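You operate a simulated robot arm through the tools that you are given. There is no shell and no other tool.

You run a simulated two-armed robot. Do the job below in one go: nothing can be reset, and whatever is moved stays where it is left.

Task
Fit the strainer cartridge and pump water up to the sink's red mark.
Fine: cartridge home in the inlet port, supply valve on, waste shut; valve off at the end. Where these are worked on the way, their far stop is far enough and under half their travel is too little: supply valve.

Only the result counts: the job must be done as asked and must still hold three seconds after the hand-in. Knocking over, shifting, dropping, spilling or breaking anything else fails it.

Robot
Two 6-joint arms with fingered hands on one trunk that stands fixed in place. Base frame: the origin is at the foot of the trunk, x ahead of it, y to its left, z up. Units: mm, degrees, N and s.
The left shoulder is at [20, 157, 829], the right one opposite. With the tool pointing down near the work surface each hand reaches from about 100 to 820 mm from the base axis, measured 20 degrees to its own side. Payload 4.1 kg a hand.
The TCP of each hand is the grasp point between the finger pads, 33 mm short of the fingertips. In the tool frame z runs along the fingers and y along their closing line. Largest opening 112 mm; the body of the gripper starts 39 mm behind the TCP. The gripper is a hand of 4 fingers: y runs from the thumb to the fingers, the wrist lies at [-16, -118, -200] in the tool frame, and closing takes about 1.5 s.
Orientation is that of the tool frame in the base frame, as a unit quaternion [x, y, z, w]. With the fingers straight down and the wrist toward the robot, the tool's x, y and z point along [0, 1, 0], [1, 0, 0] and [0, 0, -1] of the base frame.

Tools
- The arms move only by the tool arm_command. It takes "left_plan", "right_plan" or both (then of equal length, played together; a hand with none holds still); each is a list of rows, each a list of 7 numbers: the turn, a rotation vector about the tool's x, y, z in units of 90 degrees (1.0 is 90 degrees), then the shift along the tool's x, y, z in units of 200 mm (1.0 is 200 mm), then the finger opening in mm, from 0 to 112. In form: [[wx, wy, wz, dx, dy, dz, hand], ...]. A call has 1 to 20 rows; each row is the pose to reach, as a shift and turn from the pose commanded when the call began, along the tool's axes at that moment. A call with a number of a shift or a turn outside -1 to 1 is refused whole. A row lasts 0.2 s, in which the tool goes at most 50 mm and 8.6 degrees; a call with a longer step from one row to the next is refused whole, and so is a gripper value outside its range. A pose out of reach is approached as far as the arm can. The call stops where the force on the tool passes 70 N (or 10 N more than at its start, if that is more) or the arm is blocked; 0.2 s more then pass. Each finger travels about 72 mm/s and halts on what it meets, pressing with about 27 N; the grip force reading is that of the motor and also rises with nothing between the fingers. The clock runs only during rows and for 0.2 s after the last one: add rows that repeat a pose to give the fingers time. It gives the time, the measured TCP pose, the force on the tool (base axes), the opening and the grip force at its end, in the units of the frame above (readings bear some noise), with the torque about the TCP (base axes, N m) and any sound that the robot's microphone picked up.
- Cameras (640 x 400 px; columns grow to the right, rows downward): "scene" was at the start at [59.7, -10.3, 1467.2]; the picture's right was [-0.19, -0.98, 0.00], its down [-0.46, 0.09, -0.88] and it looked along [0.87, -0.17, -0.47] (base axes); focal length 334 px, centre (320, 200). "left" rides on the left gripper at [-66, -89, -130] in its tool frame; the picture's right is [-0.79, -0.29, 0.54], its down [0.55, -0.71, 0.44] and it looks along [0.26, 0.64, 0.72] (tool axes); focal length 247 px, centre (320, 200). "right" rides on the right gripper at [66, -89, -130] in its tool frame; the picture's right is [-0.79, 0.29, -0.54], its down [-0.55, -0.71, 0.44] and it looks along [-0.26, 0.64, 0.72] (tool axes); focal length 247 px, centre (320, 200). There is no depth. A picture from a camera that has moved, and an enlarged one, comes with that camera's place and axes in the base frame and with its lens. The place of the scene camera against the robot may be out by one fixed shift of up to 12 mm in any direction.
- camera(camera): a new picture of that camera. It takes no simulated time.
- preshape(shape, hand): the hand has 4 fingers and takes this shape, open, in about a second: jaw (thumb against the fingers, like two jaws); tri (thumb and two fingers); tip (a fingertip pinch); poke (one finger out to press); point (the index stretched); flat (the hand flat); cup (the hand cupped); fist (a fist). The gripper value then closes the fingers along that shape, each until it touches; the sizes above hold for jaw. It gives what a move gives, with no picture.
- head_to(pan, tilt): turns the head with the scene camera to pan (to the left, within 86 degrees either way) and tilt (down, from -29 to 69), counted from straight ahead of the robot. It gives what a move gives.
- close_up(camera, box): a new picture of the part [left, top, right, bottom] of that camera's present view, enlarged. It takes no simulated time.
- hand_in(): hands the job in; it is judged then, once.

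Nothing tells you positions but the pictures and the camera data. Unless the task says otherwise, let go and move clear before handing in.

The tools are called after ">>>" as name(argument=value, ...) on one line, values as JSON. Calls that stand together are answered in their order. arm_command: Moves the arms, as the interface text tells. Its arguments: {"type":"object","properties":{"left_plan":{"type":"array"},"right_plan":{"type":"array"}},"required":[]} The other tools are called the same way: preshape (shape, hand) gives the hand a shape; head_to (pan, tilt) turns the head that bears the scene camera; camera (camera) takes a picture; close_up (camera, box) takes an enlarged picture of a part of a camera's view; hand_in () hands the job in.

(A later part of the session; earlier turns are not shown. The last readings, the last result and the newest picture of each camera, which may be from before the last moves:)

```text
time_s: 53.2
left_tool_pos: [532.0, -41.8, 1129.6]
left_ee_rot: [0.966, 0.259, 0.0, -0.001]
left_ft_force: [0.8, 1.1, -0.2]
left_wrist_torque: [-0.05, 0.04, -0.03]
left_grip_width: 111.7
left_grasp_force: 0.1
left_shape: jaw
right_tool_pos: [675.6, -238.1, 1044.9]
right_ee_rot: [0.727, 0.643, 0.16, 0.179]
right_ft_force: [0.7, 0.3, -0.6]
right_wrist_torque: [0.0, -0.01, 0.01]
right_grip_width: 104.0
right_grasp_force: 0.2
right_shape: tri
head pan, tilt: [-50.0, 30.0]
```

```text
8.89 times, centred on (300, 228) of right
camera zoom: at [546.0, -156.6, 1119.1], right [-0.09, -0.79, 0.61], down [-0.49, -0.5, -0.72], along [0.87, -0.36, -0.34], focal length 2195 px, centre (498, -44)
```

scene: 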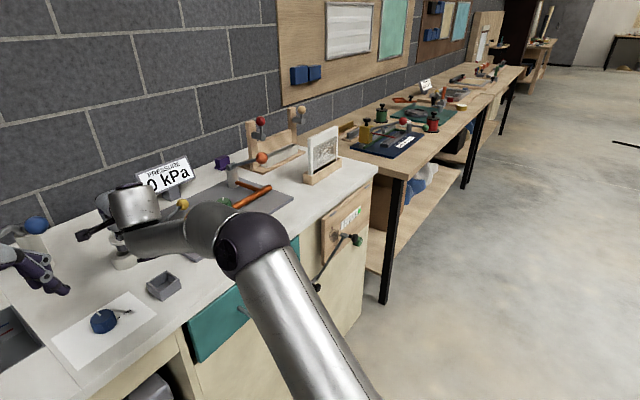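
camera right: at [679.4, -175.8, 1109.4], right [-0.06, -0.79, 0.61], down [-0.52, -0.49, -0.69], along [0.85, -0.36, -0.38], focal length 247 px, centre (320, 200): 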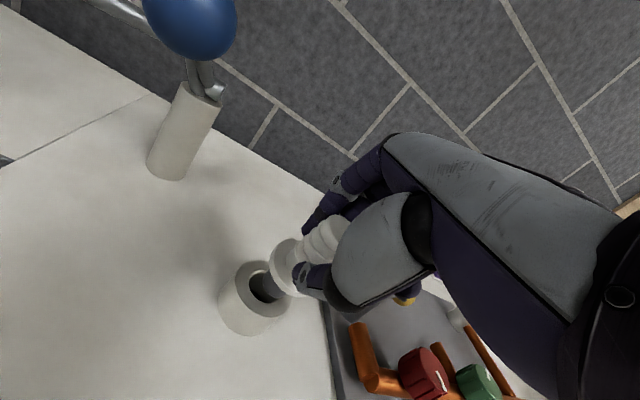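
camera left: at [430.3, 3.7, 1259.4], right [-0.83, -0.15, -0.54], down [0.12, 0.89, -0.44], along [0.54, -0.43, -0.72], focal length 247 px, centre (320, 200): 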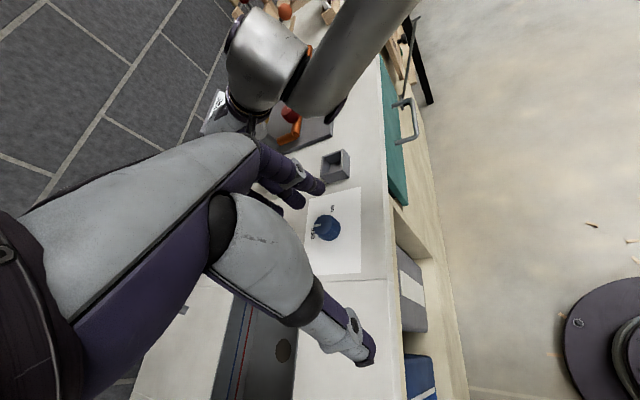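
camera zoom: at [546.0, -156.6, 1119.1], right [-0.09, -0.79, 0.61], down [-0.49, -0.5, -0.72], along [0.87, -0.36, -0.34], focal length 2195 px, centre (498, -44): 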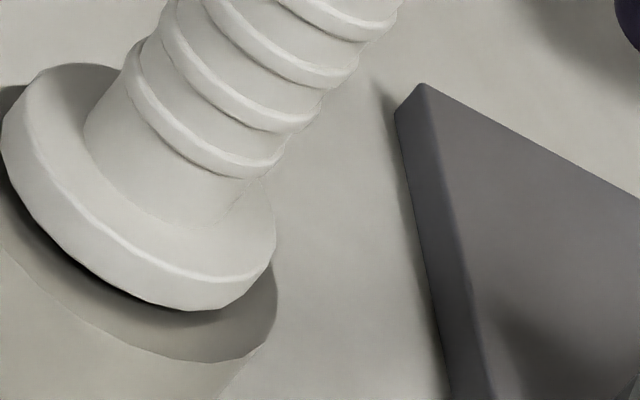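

The flange still stands roughly 4 mm proud, so it needs pressing home. I'll close the fingers into a bunch and bring them over the top of the cartridge.

>>> arm_command(right_plan=[[0, 0, 0, 0, 0.009, -0.018, 80], [0, 0, 0, 0, 0.0186, -0.0354, 50], [0, 0, 0, 0, 0.0186, -0.0354, 20], [0, 0, 0, 0, 0.0186, -0.0354, 0], [0, 0, 0, 0, 0.0186, -0.0354, 0], [-0.005, 0, 0, 0.004, 0.17, 0.045, 0], [-0.011, 0, 0, 0.007, 0.32, 0.125, 0], [-0.016, 0, 0, 0.011, 0.47, 0.205, 0], [-0.02, 0, 0, 0.0135, 0.58, 0.26, 0], [-0.022, 0, 0, 0.0145, 0.6245, 0.284, 0], [-0.022, 0, 0, 0.0145, 0.6245, 0.284, 0]])

>>> close_up(camera="right", box=[200, 170, 400, 350])

>>> close_up(camera="scene", box=[60, 180, 180, 280])

```text
time_s: 55.6
left_tool_pos: [532.6, -40.8, 1129.5]
left_ee_rot: [0.966, 0.259, 0.0, 0.0]
left_ft_force: [-0.5, -0.4, -0.7]
left_wrist_torque: [-0.03, 0.0, -0.02]
left_grip_width: 111.8
left_grasp_force: 0.0
left_shape: jaw
right_tool_pos: [811.6, -249.4, 1053.5]
right_ee_rot: [0.722, 0.642, 0.171, 0.192]
right_ft_force: [0.7, -0.5, 0.0]
right_wrist_torque: [0.0, 0.02, -0.02]
right_grip_width: 0.0
right_grasp_force: 27.5
right_shape: tri
head pan, tilt: [-50.0, 30.0]
```

```text
2.22 times, centred on (300, 260) of right
camera zoom: at [679.6, -169.1, 1121.7], right [-0.11, -0.79, 0.61], down [-0.46, -0.5, -0.73], along [0.88, -0.37, -0.31], focal length 549 px, centre (364, 67)
```

zoom: 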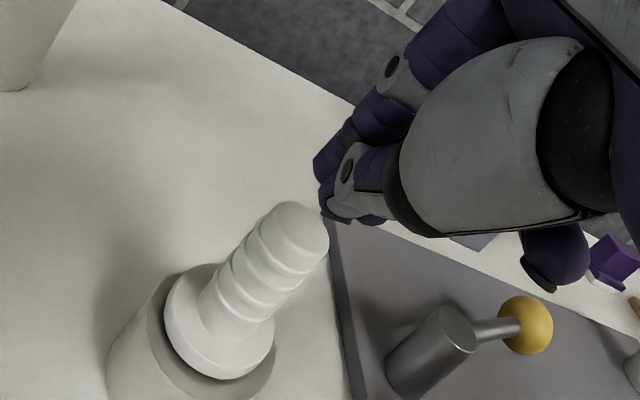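

```text
4.00 times, centred on (120, 230) of scene
camera zoom: at [28.3, -62.0, 1464.0], right [-0.77, -0.64, 0.0], down [-0.32, 0.38, -0.87], along [0.56, -0.66, -0.5], focal length 1334 px, centre (1120, 80)
```

zoom: 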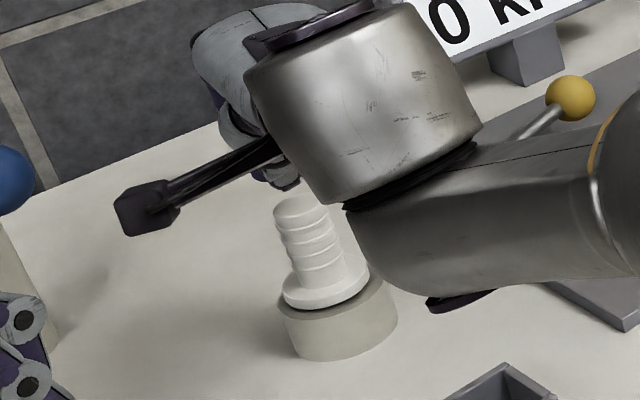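

The bunched fingertips are about 21 mm above the cartridge top. I'll press down in small steps; the force limit will guard it.

>>> arm_command(right_plan=[[0, 0, 0, -0.0095, -0.0195, 0.0465, 0], [0, 0, 0, -0.0095, -0.0395, 0.081, 0], [0, 0, 0, -0.0095, -0.047, 0.094, 0], [0, 0, 0, -0.0095, -0.052, 0.1027, 0], [0, 0, 0, -0.0095, -0.057, 0.1113, 0], [0, 0, 0, -0.0095, -0.062, 0.12, 0], [0, 0, 0, -0.0095, -0.062, 0.12, 0]])

>>> close_up(camera="right", box=[200, 170, 400, 350])

>>> close_up(camera="scene", box=[60, 180, 180, 280])

```text
time_s: 57.2
left_tool_pos: [532.1, -41.7, 1129.1]
left_ee_rot: [0.966, 0.259, 0.001, 0.0]
left_ft_force: [-0.3, -0.4, -0.2]
left_wrist_torque: [0.0, 0.02, -0.01]
left_grip_width: 111.4
left_grasp_force: 0.1
left_shape: jaw
right_tool_pos: [813.0, -252.8, 1029.5]
right_ee_rot: [0.723, 0.641, 0.173, 0.193]
right_ft_force: [-2.1, 0.2, 7.5]
right_wrist_torque: [-0.01, -0.02, 0.02]
right_grip_width: 0.0
right_grasp_force: 26.8
right_shape: tri
head pan, tilt: [-50.0, 30.0]
```

```text
2.22 times, centred on (300, 260) of right
camera zoom: at [680.6, -171.7, 1096.6], right [-0.12, -0.78, 0.61], down [-0.46, -0.5, -0.73], along [0.88, -0.37, -0.3], focal length 549 px, centre (364, 67)
```

zoom: 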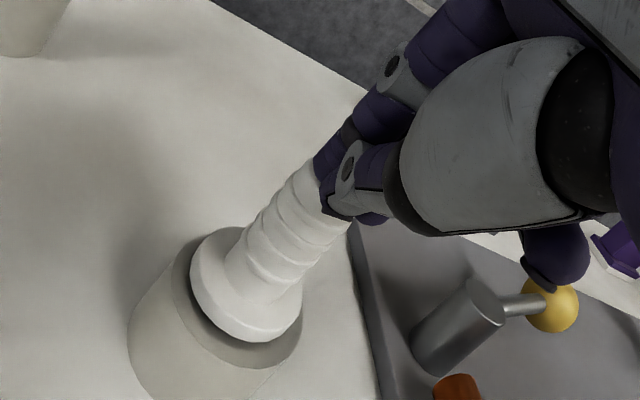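

```text
4.00 times, centred on (120, 230) of scene
camera zoom: at [28.0, -61.9, 1464.0], right [-0.77, -0.64, 0.0], down [-0.32, 0.38, -0.87], along [0.56, -0.66, -0.5], focal length 1334 px, centre (1120, 80)
```

zoom: 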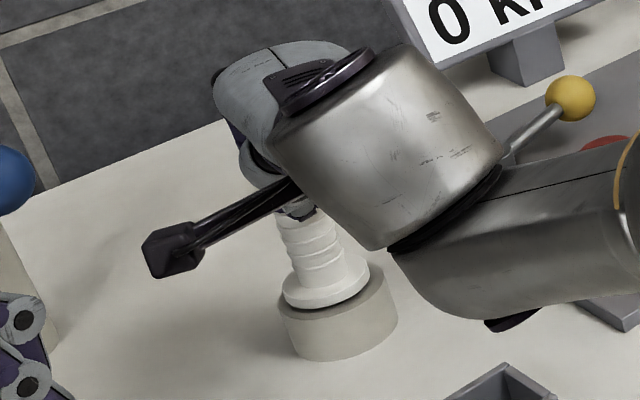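

Contact made with about 7 N. I'll keep pressing in small steps and watch for the force rising at the stop.

>>> arm_command(right_plan=[[0, 0, 0, 0, -0.005, 0.0087, 0], [0, 0, 0, 0, -0.01, 0.0173, 0], [0, 0, 0, 0, -0.015, 0.026, 0], [0, 0, 0, 0, -0.02, 0.0347, 0], [0, 0, 0, 0, -0.02, 0.0347, 0]])

>>> close_up(camera="right", box=[200, 170, 400, 350])

>>> close_up(camera="scene", box=[60, 180, 180, 280])

```text
time_s: 58.5
left_tool_pos: [530.7, -40.4, 1130.3]
left_ee_rot: [0.966, 0.259, 0.001, 0.0]
left_ft_force: [0.6, -0.1, 1.2]
left_wrist_torque: [0.02, 0.05, 0.01]
left_grip_width: 111.6
left_grasp_force: 0.1
left_shape: jaw
right_tool_pos: [813.3, -254.0, 1028.4]
right_ee_rot: [0.723, 0.639, 0.175, 0.197]
right_ft_force: [-13.5, 4.1, 38.7]
right_wrist_torque: [-0.06, -0.16, 0.05]
right_grip_width: 0.0
right_grasp_force: 26.7
right_shape: tri
head pan, tilt: [-50.0, 30.0]
```

```text
2.22 times, centred on (300, 260) of right
camera zoom: at [680.1, -173.5, 1094.2], right [-0.13, -0.78, 0.61], down [-0.45, -0.5, -0.74], along [0.88, -0.37, -0.29], focal length 549 px, centre (364, 67)
```

zoom: 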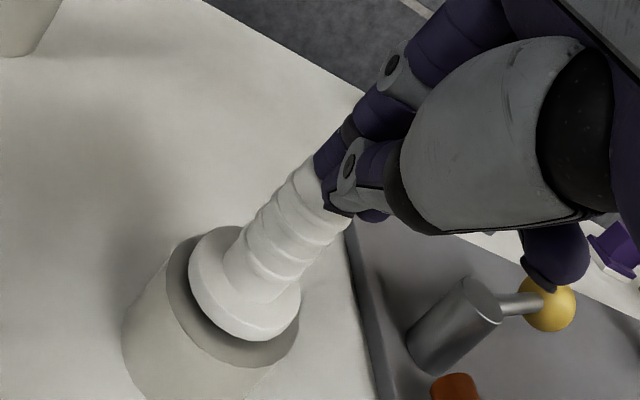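

```text
4.00 times, centred on (120, 230) of scene
camera zoom: at [26.4, -61.4, 1464.1], right [-0.77, -0.64, 0.0], down [-0.32, 0.38, -0.87], along [0.56, -0.66, -0.5], focal length 1334 px, centre (1120, 80)
```

zoom: 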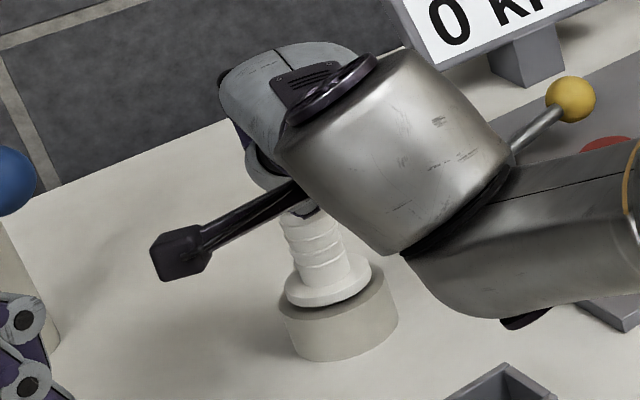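

With 39 N it does not go lower, so it is either home on the bore's floor or slightly jammed. I'll lift off and inspect the gap closely.

>>> arm_command(right_plan=[[0, 0, 0, 0, 0.012, -0.021, 0], [0, 0, 0, 0, 0.037, -0.064, 0], [0, 0, 0, 0, 0.062, -0.108, 0], [0, 0, 0, 0, -0.05, -0.2, 0], [0, 0, 0, 0, -0.2, -0.29, 0], [0, 0, 0, 0, -0.35, -0.38, 0], [0, 0, 0, 0, -0.35, -0.38, 0]])

>>> close_up(camera="right", box=[230, 200, 330, 290])

>>> close_up(camera="scene", box=[95, 210, 155, 270])

>>> camera(camera="right")

```text
time_s: 60.0
left_tool_pos: [531.5, -41.1, 1129.7]
left_ee_rot: [0.966, 0.259, 0.0, 0.001]
left_ft_force: [0.1, -0.5, -0.6]
left_wrist_torque: [0.04, -0.02, -0.02]
left_grip_width: 111.9
left_grasp_force: 0.1
left_shape: jaw
right_tool_pos: [716.3, -240.4, 1050.4]
right_ee_rot: [0.723, 0.641, 0.171, 0.192]
right_ft_force: [0.3, -0.5, 0.7]
right_wrist_torque: [0.0, 0.0, -0.01]
right_grip_width: 0.0
right_grasp_force: 26.7
right_shape: tri
head pan, tilt: [-50.0, 30.0]
```

```text
4.44 times, centred on (280, 245) of right
camera zoom: at [583.8, -159.5, 1118.0], right [-0.11, -0.79, 0.61], down [-0.46, -0.5, -0.73], along [0.88, -0.37, -0.31], focal length 1098 px, centre (498, 0)
```

zoom: 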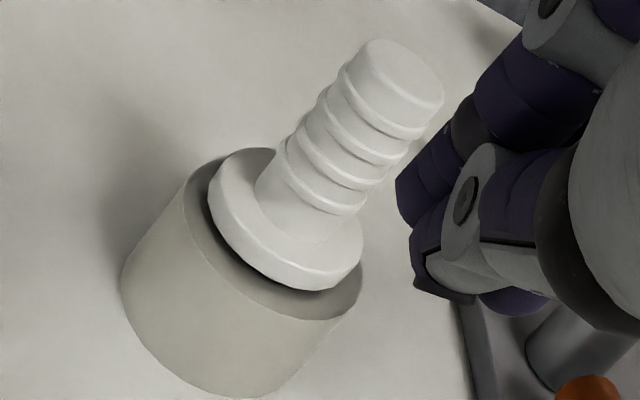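

```text
6.67 times, centred on (125, 240) of scene
camera zoom: at [28.4, -62.0, 1464.0], right [-0.77, -0.64, 0.0], down [-0.32, 0.38, -0.87], along [0.56, -0.66, -0.5], focal length 2223 px, centre (1620, -67)
```

zoom: 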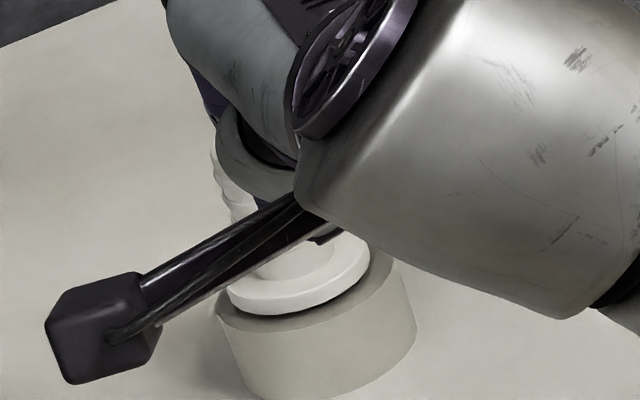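

```text
taken
camera right: at [583.8, -159.5, 1118.0], right [-0.11, -0.79, 0.61], down [-0.46, -0.5, -0.73], along [0.88, -0.37, -0.31], focal length 247 px, centre (320, 200)
```

right: 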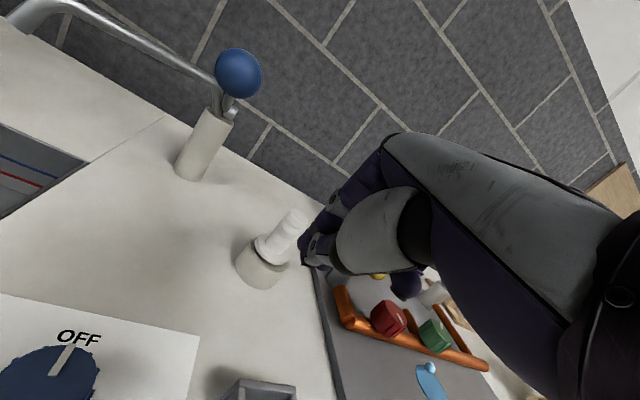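

From this view the flange looks seated to within about 1–2 mm and the cartridge upright. I'll take a sharper look at the flange/ring edge from both cameras.

>>> close_up(camera="right", box=[245, 220, 315, 280])

>>> close_up(camera="scene", box=[110, 235, 140, 265])

```text
6.67 times, centred on (280, 250) of right
camera zoom: at [583.8, -159.5, 1118.0], right [-0.11, -0.79, 0.61], down [-0.46, -0.5, -0.73], along [0.88, -0.37, -0.31], focal length 1646 px, centre (587, -133)
```

zoom: 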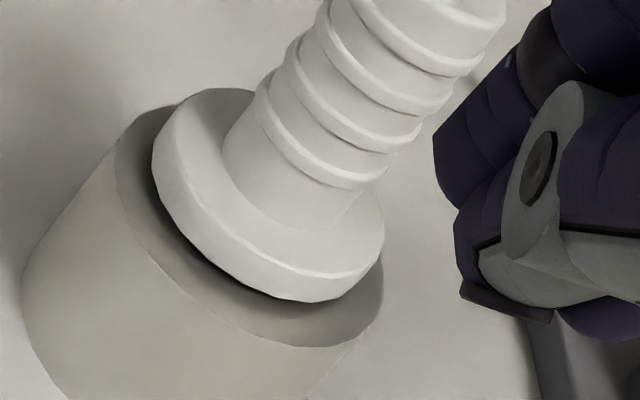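

```text
13.33 times, centred on (125, 250) of scene
camera zoom: at [28.4, -62.0, 1464.0], right [-0.77, -0.64, 0.0], down [-0.32, 0.38, -0.87], along [0.56, -0.66, -0.5], focal length 4447 px, centre (2920, -467)
```

zoom: 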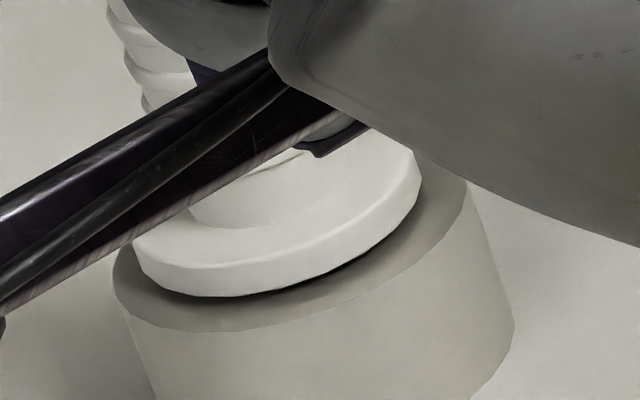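

There may be a 1–2 mm gap left. I'll press once more, a bit harder (up to the built-in 70 N limit), to be sure it is home.

>>> arm_command(right_plan=[[0, 0, 0, 0, 0.1, 0.06, 0], [0, 0, 0, 0, 0.2, 0.125, 0], [0, 0, 0, 0, 0.31, 0.195, 0], [0, 0, 0, 0, 0.409, 0.26, 0], [0, 0, 0, 0, 0.379, 0.312, 0], [0, 0, 0, 0, 0.369, 0.3294, 0], [0, 0, 0, 0, 0.362, 0.3424, 0], [0, 0, 0, 0, 0.3545, 0.3554, 0], [0, 0, 0, 0, 0.347, 0.3684, 0], [0, 0, 0, 0, 0.3395, 0.3814, 0], [0, 0, 0, 0, 0.3395, 0.3814, 0]])

>>> close_up(camera="right", box=[220, 200, 330, 310])

>>> close_up(camera="scene", box=[100, 225, 150, 275])

```text
time_s: 62.5
left_tool_pos: [531.0, -40.8, 1130.1]
left_ee_rot: [0.966, 0.259, 0.0, 0.001]
left_ft_force: [0.3, 0.1, -0.8]
left_wrist_torque: [-0.01, 0.01, 0.0]
left_grip_width: 111.6
left_grasp_force: 0.2
left_shape: jaw
right_tool_pos: [810.7, -254.2, 1026.9]
right_ee_rot: [0.723, 0.638, 0.176, 0.198]
right_ft_force: [-5.9, 2.9, 35.9]
right_wrist_torque: [-0.14, -0.41, 0.03]
right_grip_width: 0.2
right_grasp_force: 26.9
right_shape: tri
head pan, tilt: [-50.0, 30.0]
```

```text
3.64 times, centred on (275, 255) of right
camera zoom: at [678.3, -172.0, 1093.4], right [-0.12, -0.78, 0.61], down [-0.45, -0.5, -0.74], along [0.88, -0.37, -0.29], focal length 898 px, centre (484, 0)
```

zoom: 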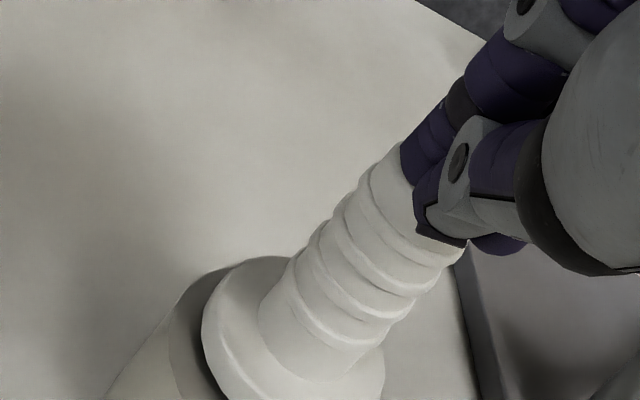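

```text
8.00 times, centred on (125, 250) of scene
camera zoom: at [26.8, -61.4, 1464.1], right [-0.77, -0.64, 0.0], down [-0.32, 0.38, -0.87], along [0.56, -0.66, -0.5], focal length 2668 px, centre (1880, -200)
```

zoom: 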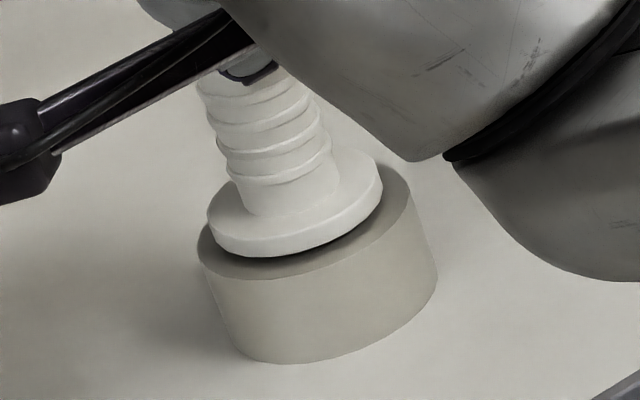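

Again it stops firmly at the same height with about 36 N. I'll zoom tightly on the flange edge to measure the remaining gap.

>>> close_up(camera="scene", box=[110, 245, 142, 265])

>>> close_up(camera="right", box=[225, 260, 305, 330])

```text
16.00 times, centred on (126, 255) of scene
camera zoom: at [26.8, -61.4, 1464.1], right [-0.77, -0.64, 0.0], down [-0.32, 0.38, -0.87], along [0.56, -0.66, -0.5], focal length 5336 px, centre (3424, -680)
```

zoom: 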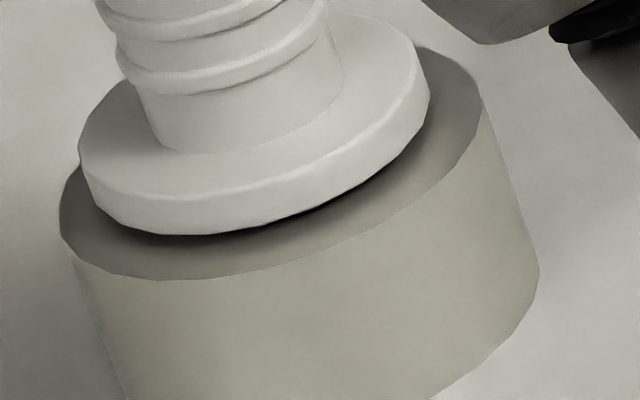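

```text
5.71 times, centred on (265, 295) of right
camera zoom: at [678.3, -172.0, 1093.4], right [-0.12, -0.78, 0.61], down [-0.45, -0.5, -0.74], along [0.88, -0.37, -0.29], focal length 1411 px, centre (634, -343)
```

zoom: 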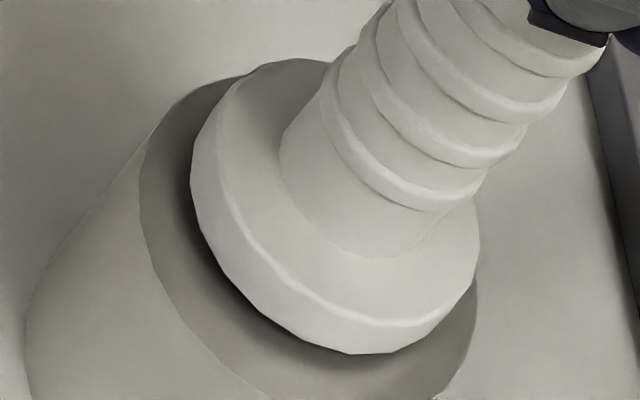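

The gap looks even all round, roughly 2–4 mm, which may be a detent that needs more force. I'll press on toward ~65 N and see whether it moves.

>>> arm_command(right_plan=[[0, 0, 0, 0, -0.005, 0.0087, 0], [0, 0, 0, 0, -0.01, 0.0173, 0], [0, 0, 0, 0, -0.015, 0.026, 0], [0, 0, 0, 0, -0.02, 0.0347, 0], [0, 0, 0, 0, -0.0225, 0.039, 0], [0, 0, 0, 0, -0.0225, 0.039, 0]])

>>> close_up(camera="scene", box=[110, 245, 142, 265])

>>> close_up(camera="right", box=[225, 200, 335, 330])

```text
time_s: 63.9
left_tool_pos: [529.5, -40.1, 1130.5]
left_ee_rot: [0.966, 0.259, 0.001, 0.001]
left_ft_force: [-0.1, -0.4, 1.4]
left_wrist_torque: [0.0, -0.01, 0.01]
left_grip_width: 111.7
left_grasp_force: 0.0
left_shape: jaw
right_tool_pos: [811.0, -253.4, 1026.8]
right_ee_rot: [0.722, 0.636, 0.18, 0.202]
right_ft_force: [-15.8, 5.5, 57.9]
right_wrist_torque: [-0.19, -0.51, 0.1]
right_grip_width: 0.0
right_grasp_force: 26.8
right_shape: tri
head pan, tilt: [-50.0, 30.0]
```

```text
16.00 times, centred on (126, 255) of scene
camera zoom: at [25.6, -61.1, 1464.1], right [-0.77, -0.64, 0.0], down [-0.32, 0.38, -0.87], along [0.56, -0.66, -0.5], focal length 5336 px, centre (3424, -680)
```

zoom: 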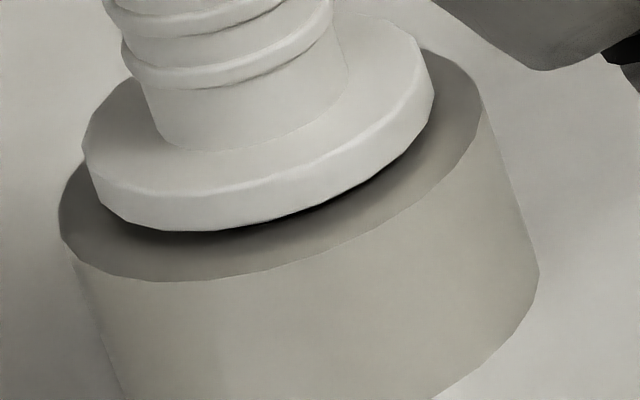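

```text
3.08 times, centred on (280, 265) of right
camera zoom: at [677.4, -173.1, 1090.6], right [-0.14, -0.78, 0.61], down [-0.45, -0.5, -0.74], along [0.89, -0.37, -0.28], focal length 760 px, centre (443, 0)
```

zoom: 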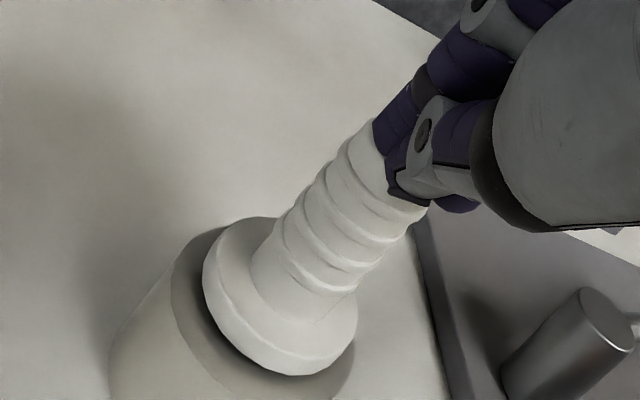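

Even at 58 N it stays put, so the cartridge is on its hard stop. I'll lift off, and bring the left hand back out of the way for the knob work.

>>> arm_command(right_plan=[[0, 0, 0, 0, 0.03, -0.054, 0], [0, 0, 0, 0, 0.075, -0.13, 0], [0, 0, 0, 0, 0.125, -0.2165, 0], [0, 0, 0, 0, 0.05, -0.289, 0], [0, 0, 0, 0, -0.0585, -0.352, 0], [0, 0, 0, 0, -0.189, -0.428, 0], [0, 0, 0, 0, -0.32, -0.504, 0], [0, 0, 0, 0, -0.32, -0.504, 0]], left_plan=[[0, 0, -0.083, -0.044, -0.112, -0.044, 112], [0, 0, -0.167, -0.088, -0.224, -0.088, 112], [0, 0, -0.25, -0.132, -0.335, -0.131, 112], [0, 0, -0.333, -0.176, -0.447, -0.175, 112], [0, 0, -0.417, -0.219, -0.559, -0.219, 112], [0, 0, -0.5, -0.263, -0.671, -0.263, 112], [0, 0, -0.583, -0.307, -0.782, -0.306, 112], [0, 0, -0.667, -0.351, -0.894, -0.35, 112]])

>>> head_to(pan=-18, tilt=32)

>>> camera(camera="scene")

>>> camera(camera="right")

```text
time_s: 65.7
left_tool_pos: [379.6, 78.9, 1199.5]
left_ee_rot: [0.706, 0.709, 0.0, 0.0]
left_ft_force: [0.3, -0.3, -0.5]
left_wrist_torque: [0.0, 0.04, 0.02]
left_grip_width: 111.5
left_grasp_force: 0.2
left_shape: jaw
right_tool_pos: [707.5, -239.1, 1065.6]
right_ee_rot: [0.723, 0.641, 0.171, 0.191]
right_ft_force: [0.4, 0.1, -1.0]
right_wrist_torque: [-0.02, 0.03, -0.01]
right_grip_width: 0.0
right_grasp_force: 27.4
right_shape: tri
head pan, tilt: [-50.0, 30.0]
```

```text
time_s: 66.6
left_tool_pos: [379.4, 78.8, 1198.3]
left_ee_rot: [0.707, 0.707, 0.0, 0.0]
left_ft_force: [-1.1, -0.2, 0.1]
left_wrist_torque: [0.0, -0.02, 0.02]
left_grip_width: 111.8
left_grasp_force: 0.1
left_shape: jaw
right_tool_pos: [707.8, -238.1, 1065.1]
right_ee_rot: [0.723, 0.641, 0.172, 0.192]
right_ft_force: [1.1, 0.0, 0.6]
right_wrist_torque: [0.01, 0.0, 0.0]
right_grip_width: 0.1
right_grasp_force: 27.2
right_shape: tri
head pan, tilt: [-18.0, 32.0]
```

```text
taken
```

scene: 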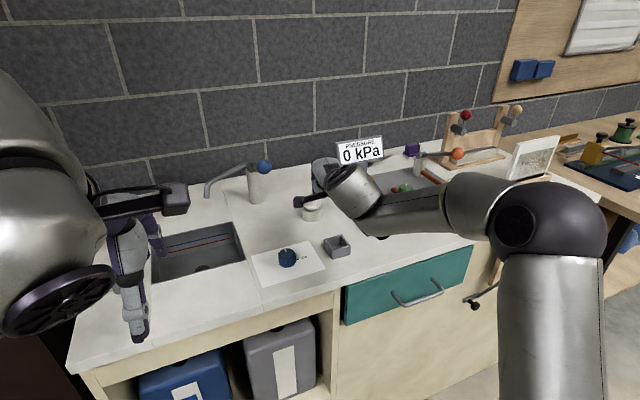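

```text
taken
camera right: at [575.0, -158.3, 1133.0], right [-0.11, -0.79, 0.61], down [-0.46, -0.5, -0.73], along [0.88, -0.37, -0.31], focal length 247 px, centre (320, 200)
```

right: 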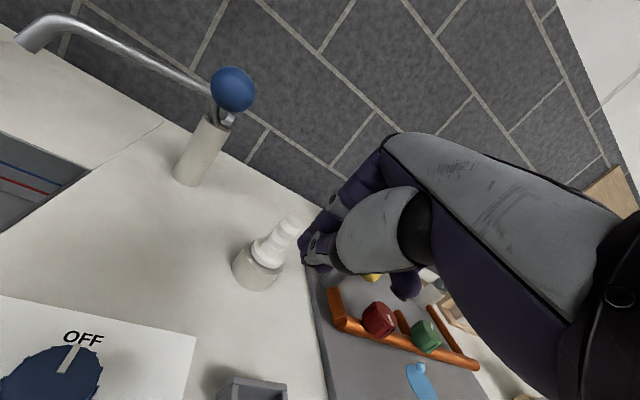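

The cartridge stands in the port. Next is the supply knob at about (657,-139); I'll bring the right hand above it pointing straight down, yawed 40° to leave room for the clockwise turn.

>>> arm_command(right_plan=[[0.039, 0.0169, -0.0636, 0.058, -0.0415, -0.006, 0], [0.0781, 0.0337, -0.1272, 0.116, -0.083, -0.0115, 0], [0.1172, 0.0506, -0.1908, 0.174, -0.1245, -0.017, 0], [0.1563, 0.0674, -0.2545, 0.2315, -0.166, -0.023, 0], [0.1953, 0.0843, -0.3181, 0.289, -0.2075, -0.029, 0], [0.2344, 0.1011, -0.3817, 0.347, -0.249, -0.0345, 0], [0.2734, 0.118, -0.4453, 0.405, -0.2905, -0.04, 0], [0.3125, 0.1348, -0.5089, 0.463, -0.332, -0.046, 0], [0.3125, 0.1348, -0.5089, 0.463, -0.332, -0.046, 0]])

>>> preshape(shape="jaw", hand="right")

>>> camera(camera="right")

>>> camera(camera="scene")

>>> camera(camera="left")

```text
time_s: 68.6
left_tool_pos: [379.1, 78.4, 1199.6]
left_ee_rot: [0.707, 0.707, 0.001, 0.0]
left_ft_force: [-0.4, 1.0, -0.4]
left_wrist_torque: [-0.03, -0.02, -0.01]
left_grip_width: 111.5
left_grasp_force: 0.0
left_shape: jaw
right_tool_pos: [655.0, -139.4, 1038.4]
right_ee_rot: [0.422, 0.907, 0.0, -0.001]
right_ft_force: [0.0, 0.3, 0.1]
right_wrist_torque: [-0.01, 0.04, -0.02]
right_grip_width: 0.0
right_grasp_force: 27.7
right_shape: tri
right hand out of reach, approached as far as the arm can: row 4
head pan, tilt: [-18.0, 32.0]
```

```text
time_s: 69.5
left_tool_pos: [379.6, 78.5, 1198.6]
left_ee_rot: [0.707, 0.707, -0.001, 0.001]
left_ft_force: [-0.9, 0.5, -0.2]
left_wrist_torque: [0.02, 0.01, 0.03]
left_grip_width: 111.5
left_grasp_force: 0.0
left_shape: jaw
right_tool_pos: [656.6, -139.3, 1039.1]
right_ee_rot: [0.422, 0.906, 0.001, 0.0]
right_ft_force: [0.0, -0.1, 1.1]
right_wrist_torque: [0.01, 0.01, 0.02]
right_grip_width: 111.4
right_grasp_force: 0.0
right_shape: jaw
head pan, tilt: [-18.0, 32.0]
```

```text
taken
camera right: at [546.1, -147.4, 1168.2], right [0.73, -0.42, 0.54], down [-0.19, -0.88, -0.44], along [0.66, 0.22, -0.72], focal length 247 px, centre (320, 200)
```

right: 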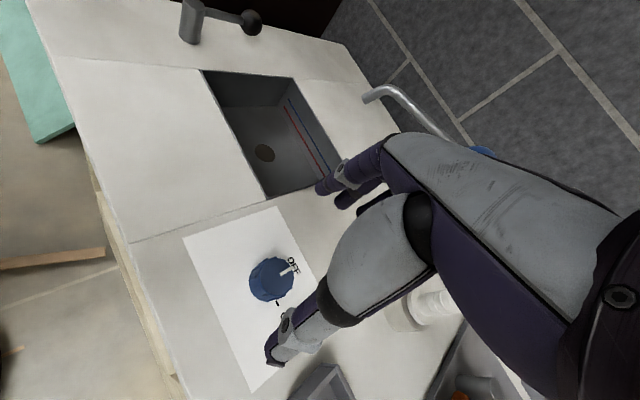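

```text
taken
```

scene: 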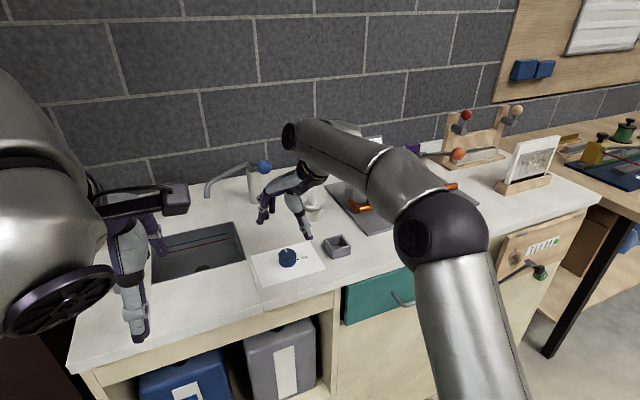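

```text
taken
camera left: at [290.1, 12.8, 1328.5], right [-0.29, -0.79, -0.54], down [-0.71, 0.55, -0.44], along [0.64, 0.26, -0.72], focal length 247 px, centre (320, 200)
```

left: 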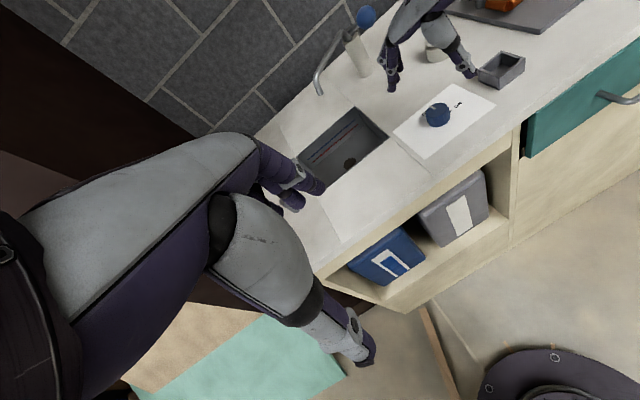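

The hand is above the knob, pointing straight down. I'll zoom on the knob to refine its centre and the ON mark.

>>> close_up(camera="right", box=[230, 235, 320, 320])

>>> close_up(camera="left", box=[380, 50, 500, 150])

>>> close_up(camera="scene", box=[240, 180, 350, 290])

```text
4.71 times, centred on (275, 278) of right
camera zoom: at [546.1, -147.4, 1168.2], right [0.73, -0.42, 0.54], down [-0.19, -0.88, -0.44], along [0.66, 0.22, -0.72], focal length 1162 px, centre (532, -165)
```

zoom: 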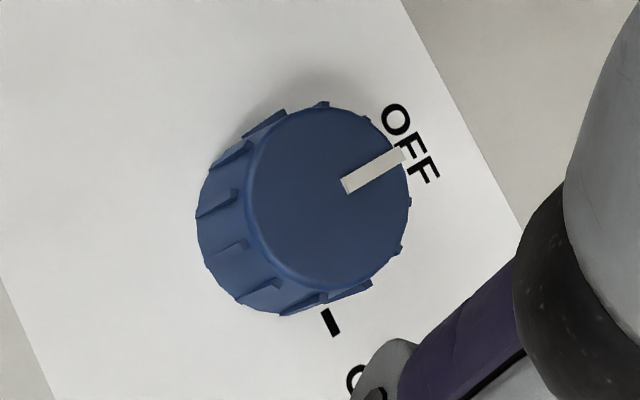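

```text
4.00 times, centred on (440, 100) of left
camera zoom: at [290.1, 12.8, 1328.5], right [-0.29, -0.79, -0.54], down [-0.71, 0.55, -0.44], along [0.64, 0.26, -0.72], focal length 988 px, centre (-160, 600)
```

zoom: 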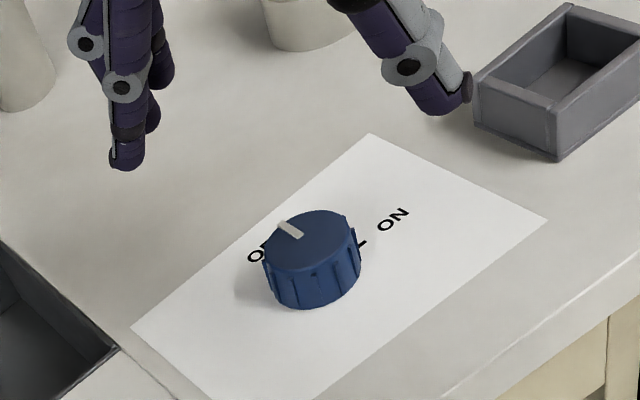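

```text
3.64 times, centred on (295, 235) of scene
camera zoom: at [55.4, -20.4, 1460.9], right [-0.31, -0.95, 0.0], down [-0.5, 0.16, -0.85], along [0.81, -0.26, -0.53], focal length 1213 px, centre (411, 73)
```

zoom: 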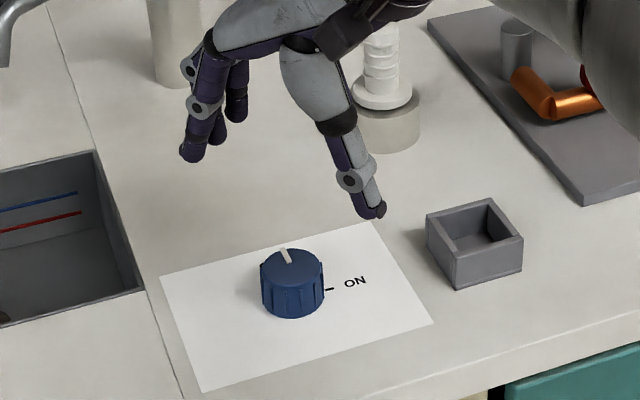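

Knob centre is about (657,-141.5), with the ON mark roughly 75–85° clockwise from OFF. I'll descend around the knob with the jaw open.

>>> arm_command(right_plan=[[0, 0, 0, -0.009, -0.0045, 0.1, 90], [0, 0, 0, -0.009, -0.0045, 0.22, 84], [0, 0, 0, -0.009, -0.0045, 0.34, 80], [0, 0, 0, -0.009, -0.0045, 0.42, 80], [0, 0, 0, -0.009, -0.0045, 0.465, 80], [0, 0, 0, -0.009, -0.0045, 0.465, 80]])

>>> close_up(camera="scene", box=[240, 180, 350, 290])

>>> close_up(camera="left", box=[380, 50, 500, 150])

>>> close_up(camera="right", box=[230, 180, 400, 350])

```text
time_s: 70.9
left_tool_pos: [379.1, 78.4, 1198.4]
left_ee_rot: [0.707, 0.707, 0.0, 0.0]
left_ft_force: [-0.5, 0.4, 0.2]
left_wrist_torque: [-0.01, 0.01, 0.0]
left_grip_width: 111.4
left_grasp_force: 0.0
left_shape: jaw
right_tool_pos: [657.2, -142.2, 946.0]
right_ee_rot: [0.422, 0.906, 0.001, 0.0]
right_ft_force: [0.2, 0.6, 0.5]
right_wrist_torque: [0.0, 0.02, -0.03]
right_grip_width: 80.0
right_grasp_force: 0.1
right_shape: jaw
head pan, tilt: [-18.0, 32.0]
```

```text
3.64 times, centred on (295, 235) of scene
camera zoom: at [55.4, -20.4, 1460.9], right [-0.31, -0.95, 0.0], down [-0.5, 0.16, -0.85], along [0.81, -0.26, -0.53], focal length 1213 px, centre (411, 73)
```

zoom: 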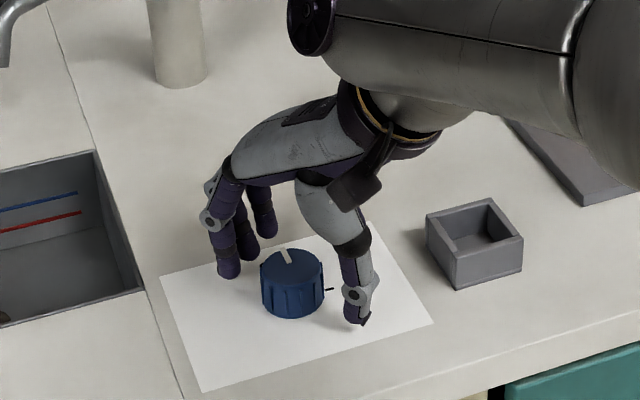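

```text
4.00 times, centred on (440, 100) of left
camera zoom: at [290.1, 12.8, 1328.5], right [-0.29, -0.79, -0.54], down [-0.71, 0.55, -0.44], along [0.64, 0.26, -0.72], focal length 988 px, centre (-160, 600)
```

zoom: 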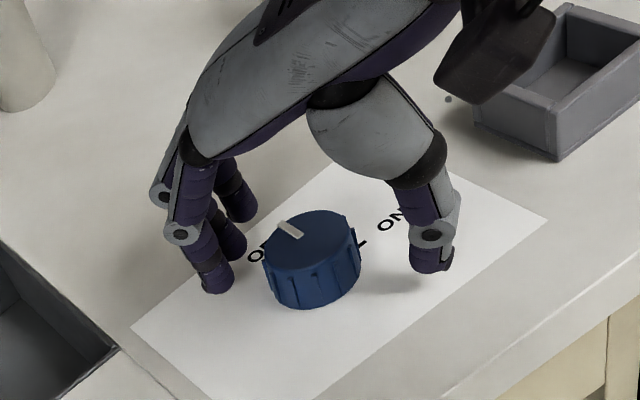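

```text
2.35 times, centred on (315, 265) of right
camera zoom: at [547.0, -150.9, 1075.3], right [0.73, -0.42, 0.54], down [-0.19, -0.88, -0.44], along [0.66, 0.22, -0.72], focal length 581 px, centre (332, 47)
```

zoom: 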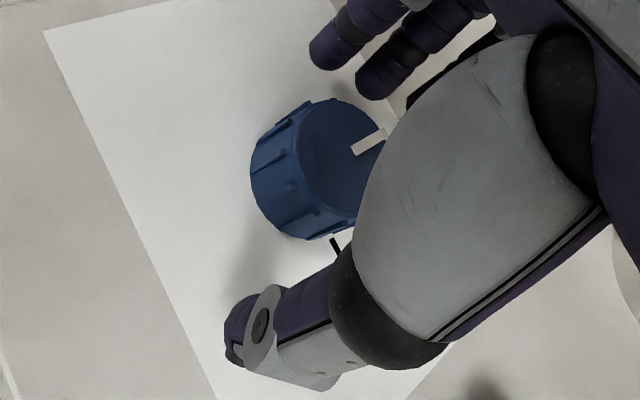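

The knob sits well between fingers and thumb. I'll close on it.

>>> arm_command(right_plan=[[0, 0, 0, 0, 0, 0, 68], [0, 0, 0, 0, 0, 0, 56], [0, 0, 0, 0, 0, 0, 48], [0, 0, 0, 0, 0, 0, 42], [0, 0, 0, 0, 0, 0, 36], [0, 0, 0, 0, 0, 0, 30], [0, 0, 0, 0, 0, 0, 30], [0, 0, 0, 0, 0, 0, 30]])

>>> close_up(camera="scene", box=[240, 180, 350, 290])

>>> close_up(camera="left", box=[380, 50, 500, 150])

```text
time_s: 72.7
left_tool_pos: [379.1, 78.9, 1197.9]
left_ee_rot: [0.707, 0.708, 0.0, 0.0]
left_ft_force: [0.2, -0.4, 0.1]
left_wrist_torque: [-0.02, 0.01, 0.02]
left_grip_width: 111.2
left_grasp_force: 0.1
left_shape: jaw
right_tool_pos: [657.7, -142.8, 945.5]
right_ee_rot: [0.423, 0.906, 0.001, 0.001]
right_ft_force: [8.7, 7.5, 3.2]
right_wrist_torque: [0.23, -0.31, 0.03]
right_grip_width: 33.1
right_grasp_force: 0.2
right_shape: jaw
head pan, tilt: [-18.0, 32.0]
```

```text
3.64 times, centred on (295, 235) of scene
camera zoom: at [55.6, -20.1, 1460.9], right [-0.31, -0.95, 0.0], down [-0.5, 0.16, -0.85], along [0.81, -0.26, -0.53], focal length 1213 px, centre (411, 73)
```

zoom: 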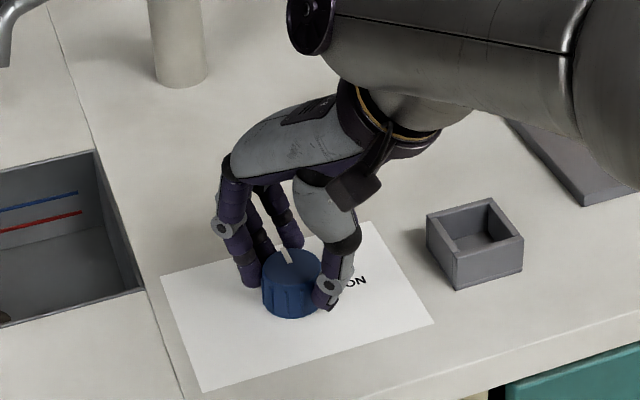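

```text
4.00 times, centred on (440, 100) of left
camera zoom: at [290.2, 13.1, 1328.5], right [-0.29, -0.79, -0.54], down [-0.71, 0.55, -0.44], along [0.64, 0.26, -0.72], focal length 988 px, centre (-160, 600)
```

zoom: 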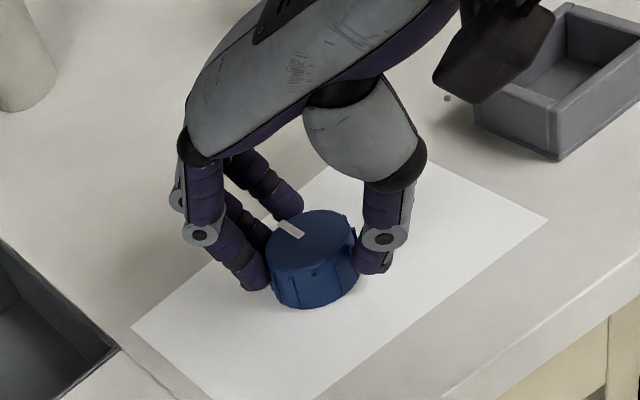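

The fingers press but the thumb is not yet loaded, so I'll close further to get a firm two-sided grip.

>>> arm_command(right_plan=[[0, 0, 0, 0, 0, 0, 26], [0, 0, 0, 0, 0, 0, 22], [0, 0, 0, 0, 0, 0, 18], [0, 0, 0, 0, 0, 0, 14], [0, 0, 0, 0, 0, 0, 14]])

>>> close_up(camera="left", box=[380, 50, 500, 150])

```text
time_s: 73.9
left_tool_pos: [380.3, 79.7, 1197.9]
left_ee_rot: [0.707, 0.707, 0.0, 0.0]
left_ft_force: [0.8, 0.7, -0.4]
left_wrist_torque: [-0.03, 0.0, -0.03]
left_grip_width: 111.7
left_grasp_force: 0.2
left_shape: jaw
right_tool_pos: [655.3, -143.4, 945.8]
right_ee_rot: [0.422, 0.906, 0.0, 0.001]
right_ft_force: [-3.8, 1.6, -0.1]
right_wrist_torque: [0.09, 0.1, 0.06]
right_grip_width: 33.7
right_grasp_force: 26.9
right_shape: jaw
head pan, tilt: [-18.0, 32.0]
```

```text
4.00 times, centred on (440, 100) of left
camera zoom: at [289.9, 12.8, 1328.5], right [-0.29, -0.79, -0.54], down [-0.71, 0.55, -0.44], along [0.64, 0.26, -0.72], focal length 988 px, centre (-160, 600)
```

zoom: 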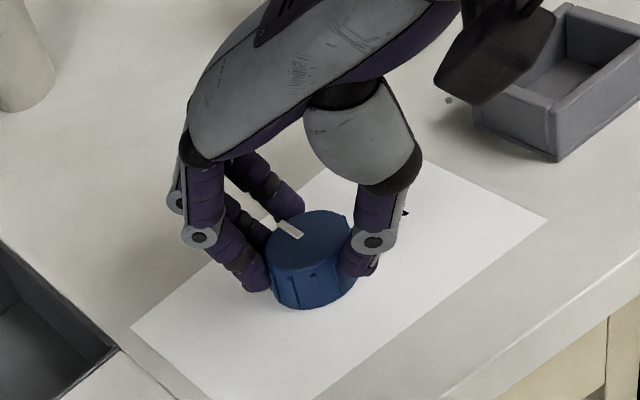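

The knob is firmly held (27 N both sides). I'll turn it clockwise 40° first and check that it follows.

>>> arm_command(right_plan=[[0, 0, 0.06, 0, 0, 0, 14], [0, 0, 0.14, 0, 0, 0, 14], [0, 0, 0.22, 0, 0, 0, 14], [0, 0, 0.3, 0, 0, 0, 14], [0, 0, 0.38, 0, 0, 0, 14], [0, 0, 0.45, 0, 0, 0, 14], [0, 0, 0.45, 0, 0, 0, 14]])

>>> close_up(camera="scene", box=[240, 180, 350, 290])

>>> close_up(camera="left", box=[380, 50, 500, 150])

```text
time_s: 75.5
left_tool_pos: [379.9, 79.7, 1199.2]
left_ee_rot: [0.708, 0.707, 0.0, 0.0]
left_ft_force: [0.0, 0.0, 0.4]
left_wrist_torque: [-0.01, 0.0, 0.01]
left_grip_width: 111.8
left_grasp_force: 0.0
left_shape: jaw
right_tool_pos: [657.0, -142.2, 945.9]
right_ee_rot: [0.709, 0.705, 0.001, 0.001]
right_ft_force: [5.2, 18.9, -8.3]
right_wrist_torque: [0.45, -0.17, 0.22]
right_grip_width: 33.5
right_grasp_force: 27.2
right_shape: jaw
head pan, tilt: [-18.0, 32.0]
```

```text
3.64 times, centred on (295, 235) of scene
camera zoom: at [55.9, -19.7, 1460.9], right [-0.31, -0.95, 0.0], down [-0.5, 0.16, -0.85], along [0.81, -0.26, -0.53], focal length 1213 px, centre (411, 73)
```

zoom: 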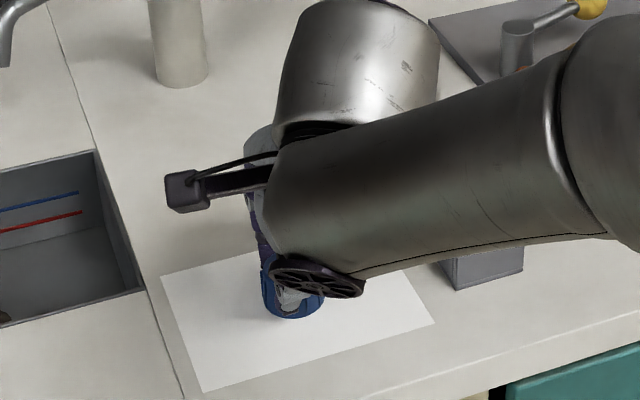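

```text
4.00 times, centred on (440, 100) of left
camera zoom: at [290.5, 13.5, 1328.4], right [-0.29, -0.79, -0.54], down [-0.71, 0.55, -0.44], along [0.64, 0.26, -0.72], focal length 988 px, centre (-160, 600)
```

zoom: 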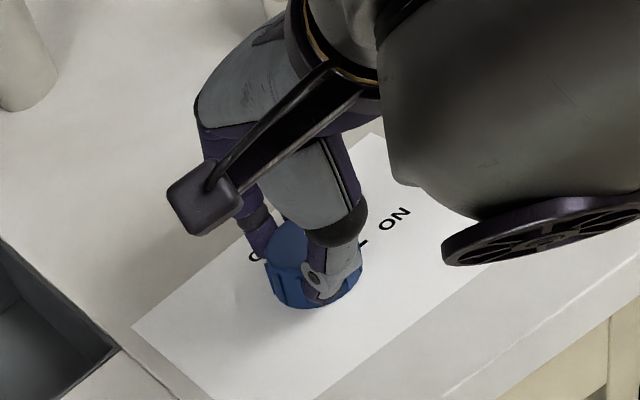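

The hand turned 40° and the grip is holding; a small side force suggests I'm ~1–2 mm off-axis. I'll shift slightly and continue the turn toward the ON stop.

>>> arm_command(right_plan=[[0, 0, 0.06, 0.006, 0.002, 0, 14], [0, 0, 0.14, 0.008, 0.003, 0, 14], [0, 0, 0.22, 0.008, 0.003, 0, 14], [0, 0, 0.3, 0.008, 0.003, 0, 14], [0, 0, 0.38, 0.008, 0.003, 0, 14], [0, 0, 0.45, 0.008, 0.003, 0, 14], [0, 0, 0.45, 0.008, 0.003, 0, 14]])

>>> close_up(camera="scene", box=[240, 180, 350, 290])

>>> close_up(camera="left", box=[380, 50, 500, 150])

>>> close_up(camera="right", box=[220, 130, 440, 360])

```text
time_s: 77.1
left_tool_pos: [379.6, 79.3, 1198.8]
left_ee_rot: [0.708, 0.707, 0.0, 0.0]
left_ft_force: [-0.8, -0.4, -0.8]
left_wrist_torque: [-0.01, 0.03, 0.01]
left_grip_width: 111.6
left_grasp_force: 0.2
left_shape: jaw
right_tool_pos: [658.9, -137.7, 946.8]
right_ee_rot: [0.909, 0.416, 0.003, -0.002]
right_ft_force: [18.4, 19.8, -8.8]
right_wrist_torque: [0.44, -0.48, 0.49]
right_grip_width: 33.1
right_grasp_force: 26.5
right_shape: jaw
head pan, tilt: [-18.0, 32.0]
```

```text
3.64 times, centred on (295, 235) of scene
camera zoom: at [56.3, -19.7, 1460.8], right [-0.31, -0.95, 0.0], down [-0.5, 0.16, -0.85], along [0.81, -0.26, -0.53], focal length 1213 px, centre (411, 73)
```

zoom: 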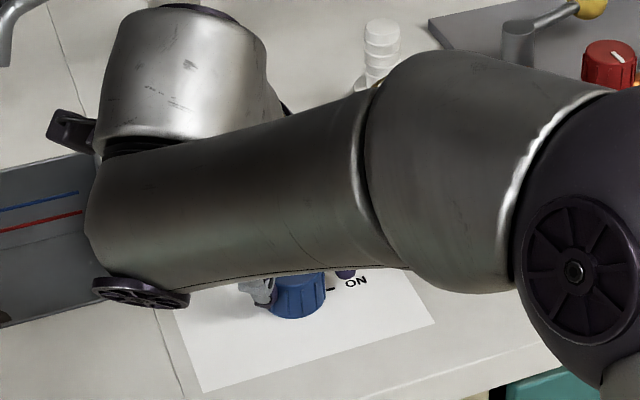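

```text
4.00 times, centred on (440, 100) of left
camera zoom: at [290.9, 13.5, 1328.3], right [-0.29, -0.79, -0.54], down [-0.71, 0.55, -0.44], along [0.64, 0.26, -0.72], focal length 988 px, centre (-160, 600)
```

zoom: 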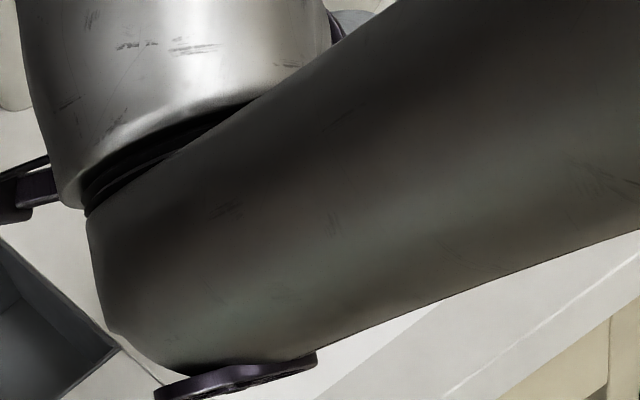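

```text
1.74 times, centred on (330, 245) of right
camera zoom: at [634.5, -31.6, 1076.6], right [-0.3, -0.79, 0.53], down [-0.9, 0.05, -0.44], along [0.32, -0.61, -0.72], focal length 430 px, centre (303, 122)
```

zoom: 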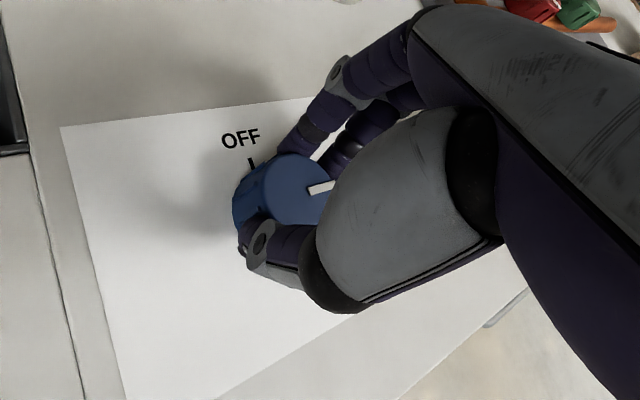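

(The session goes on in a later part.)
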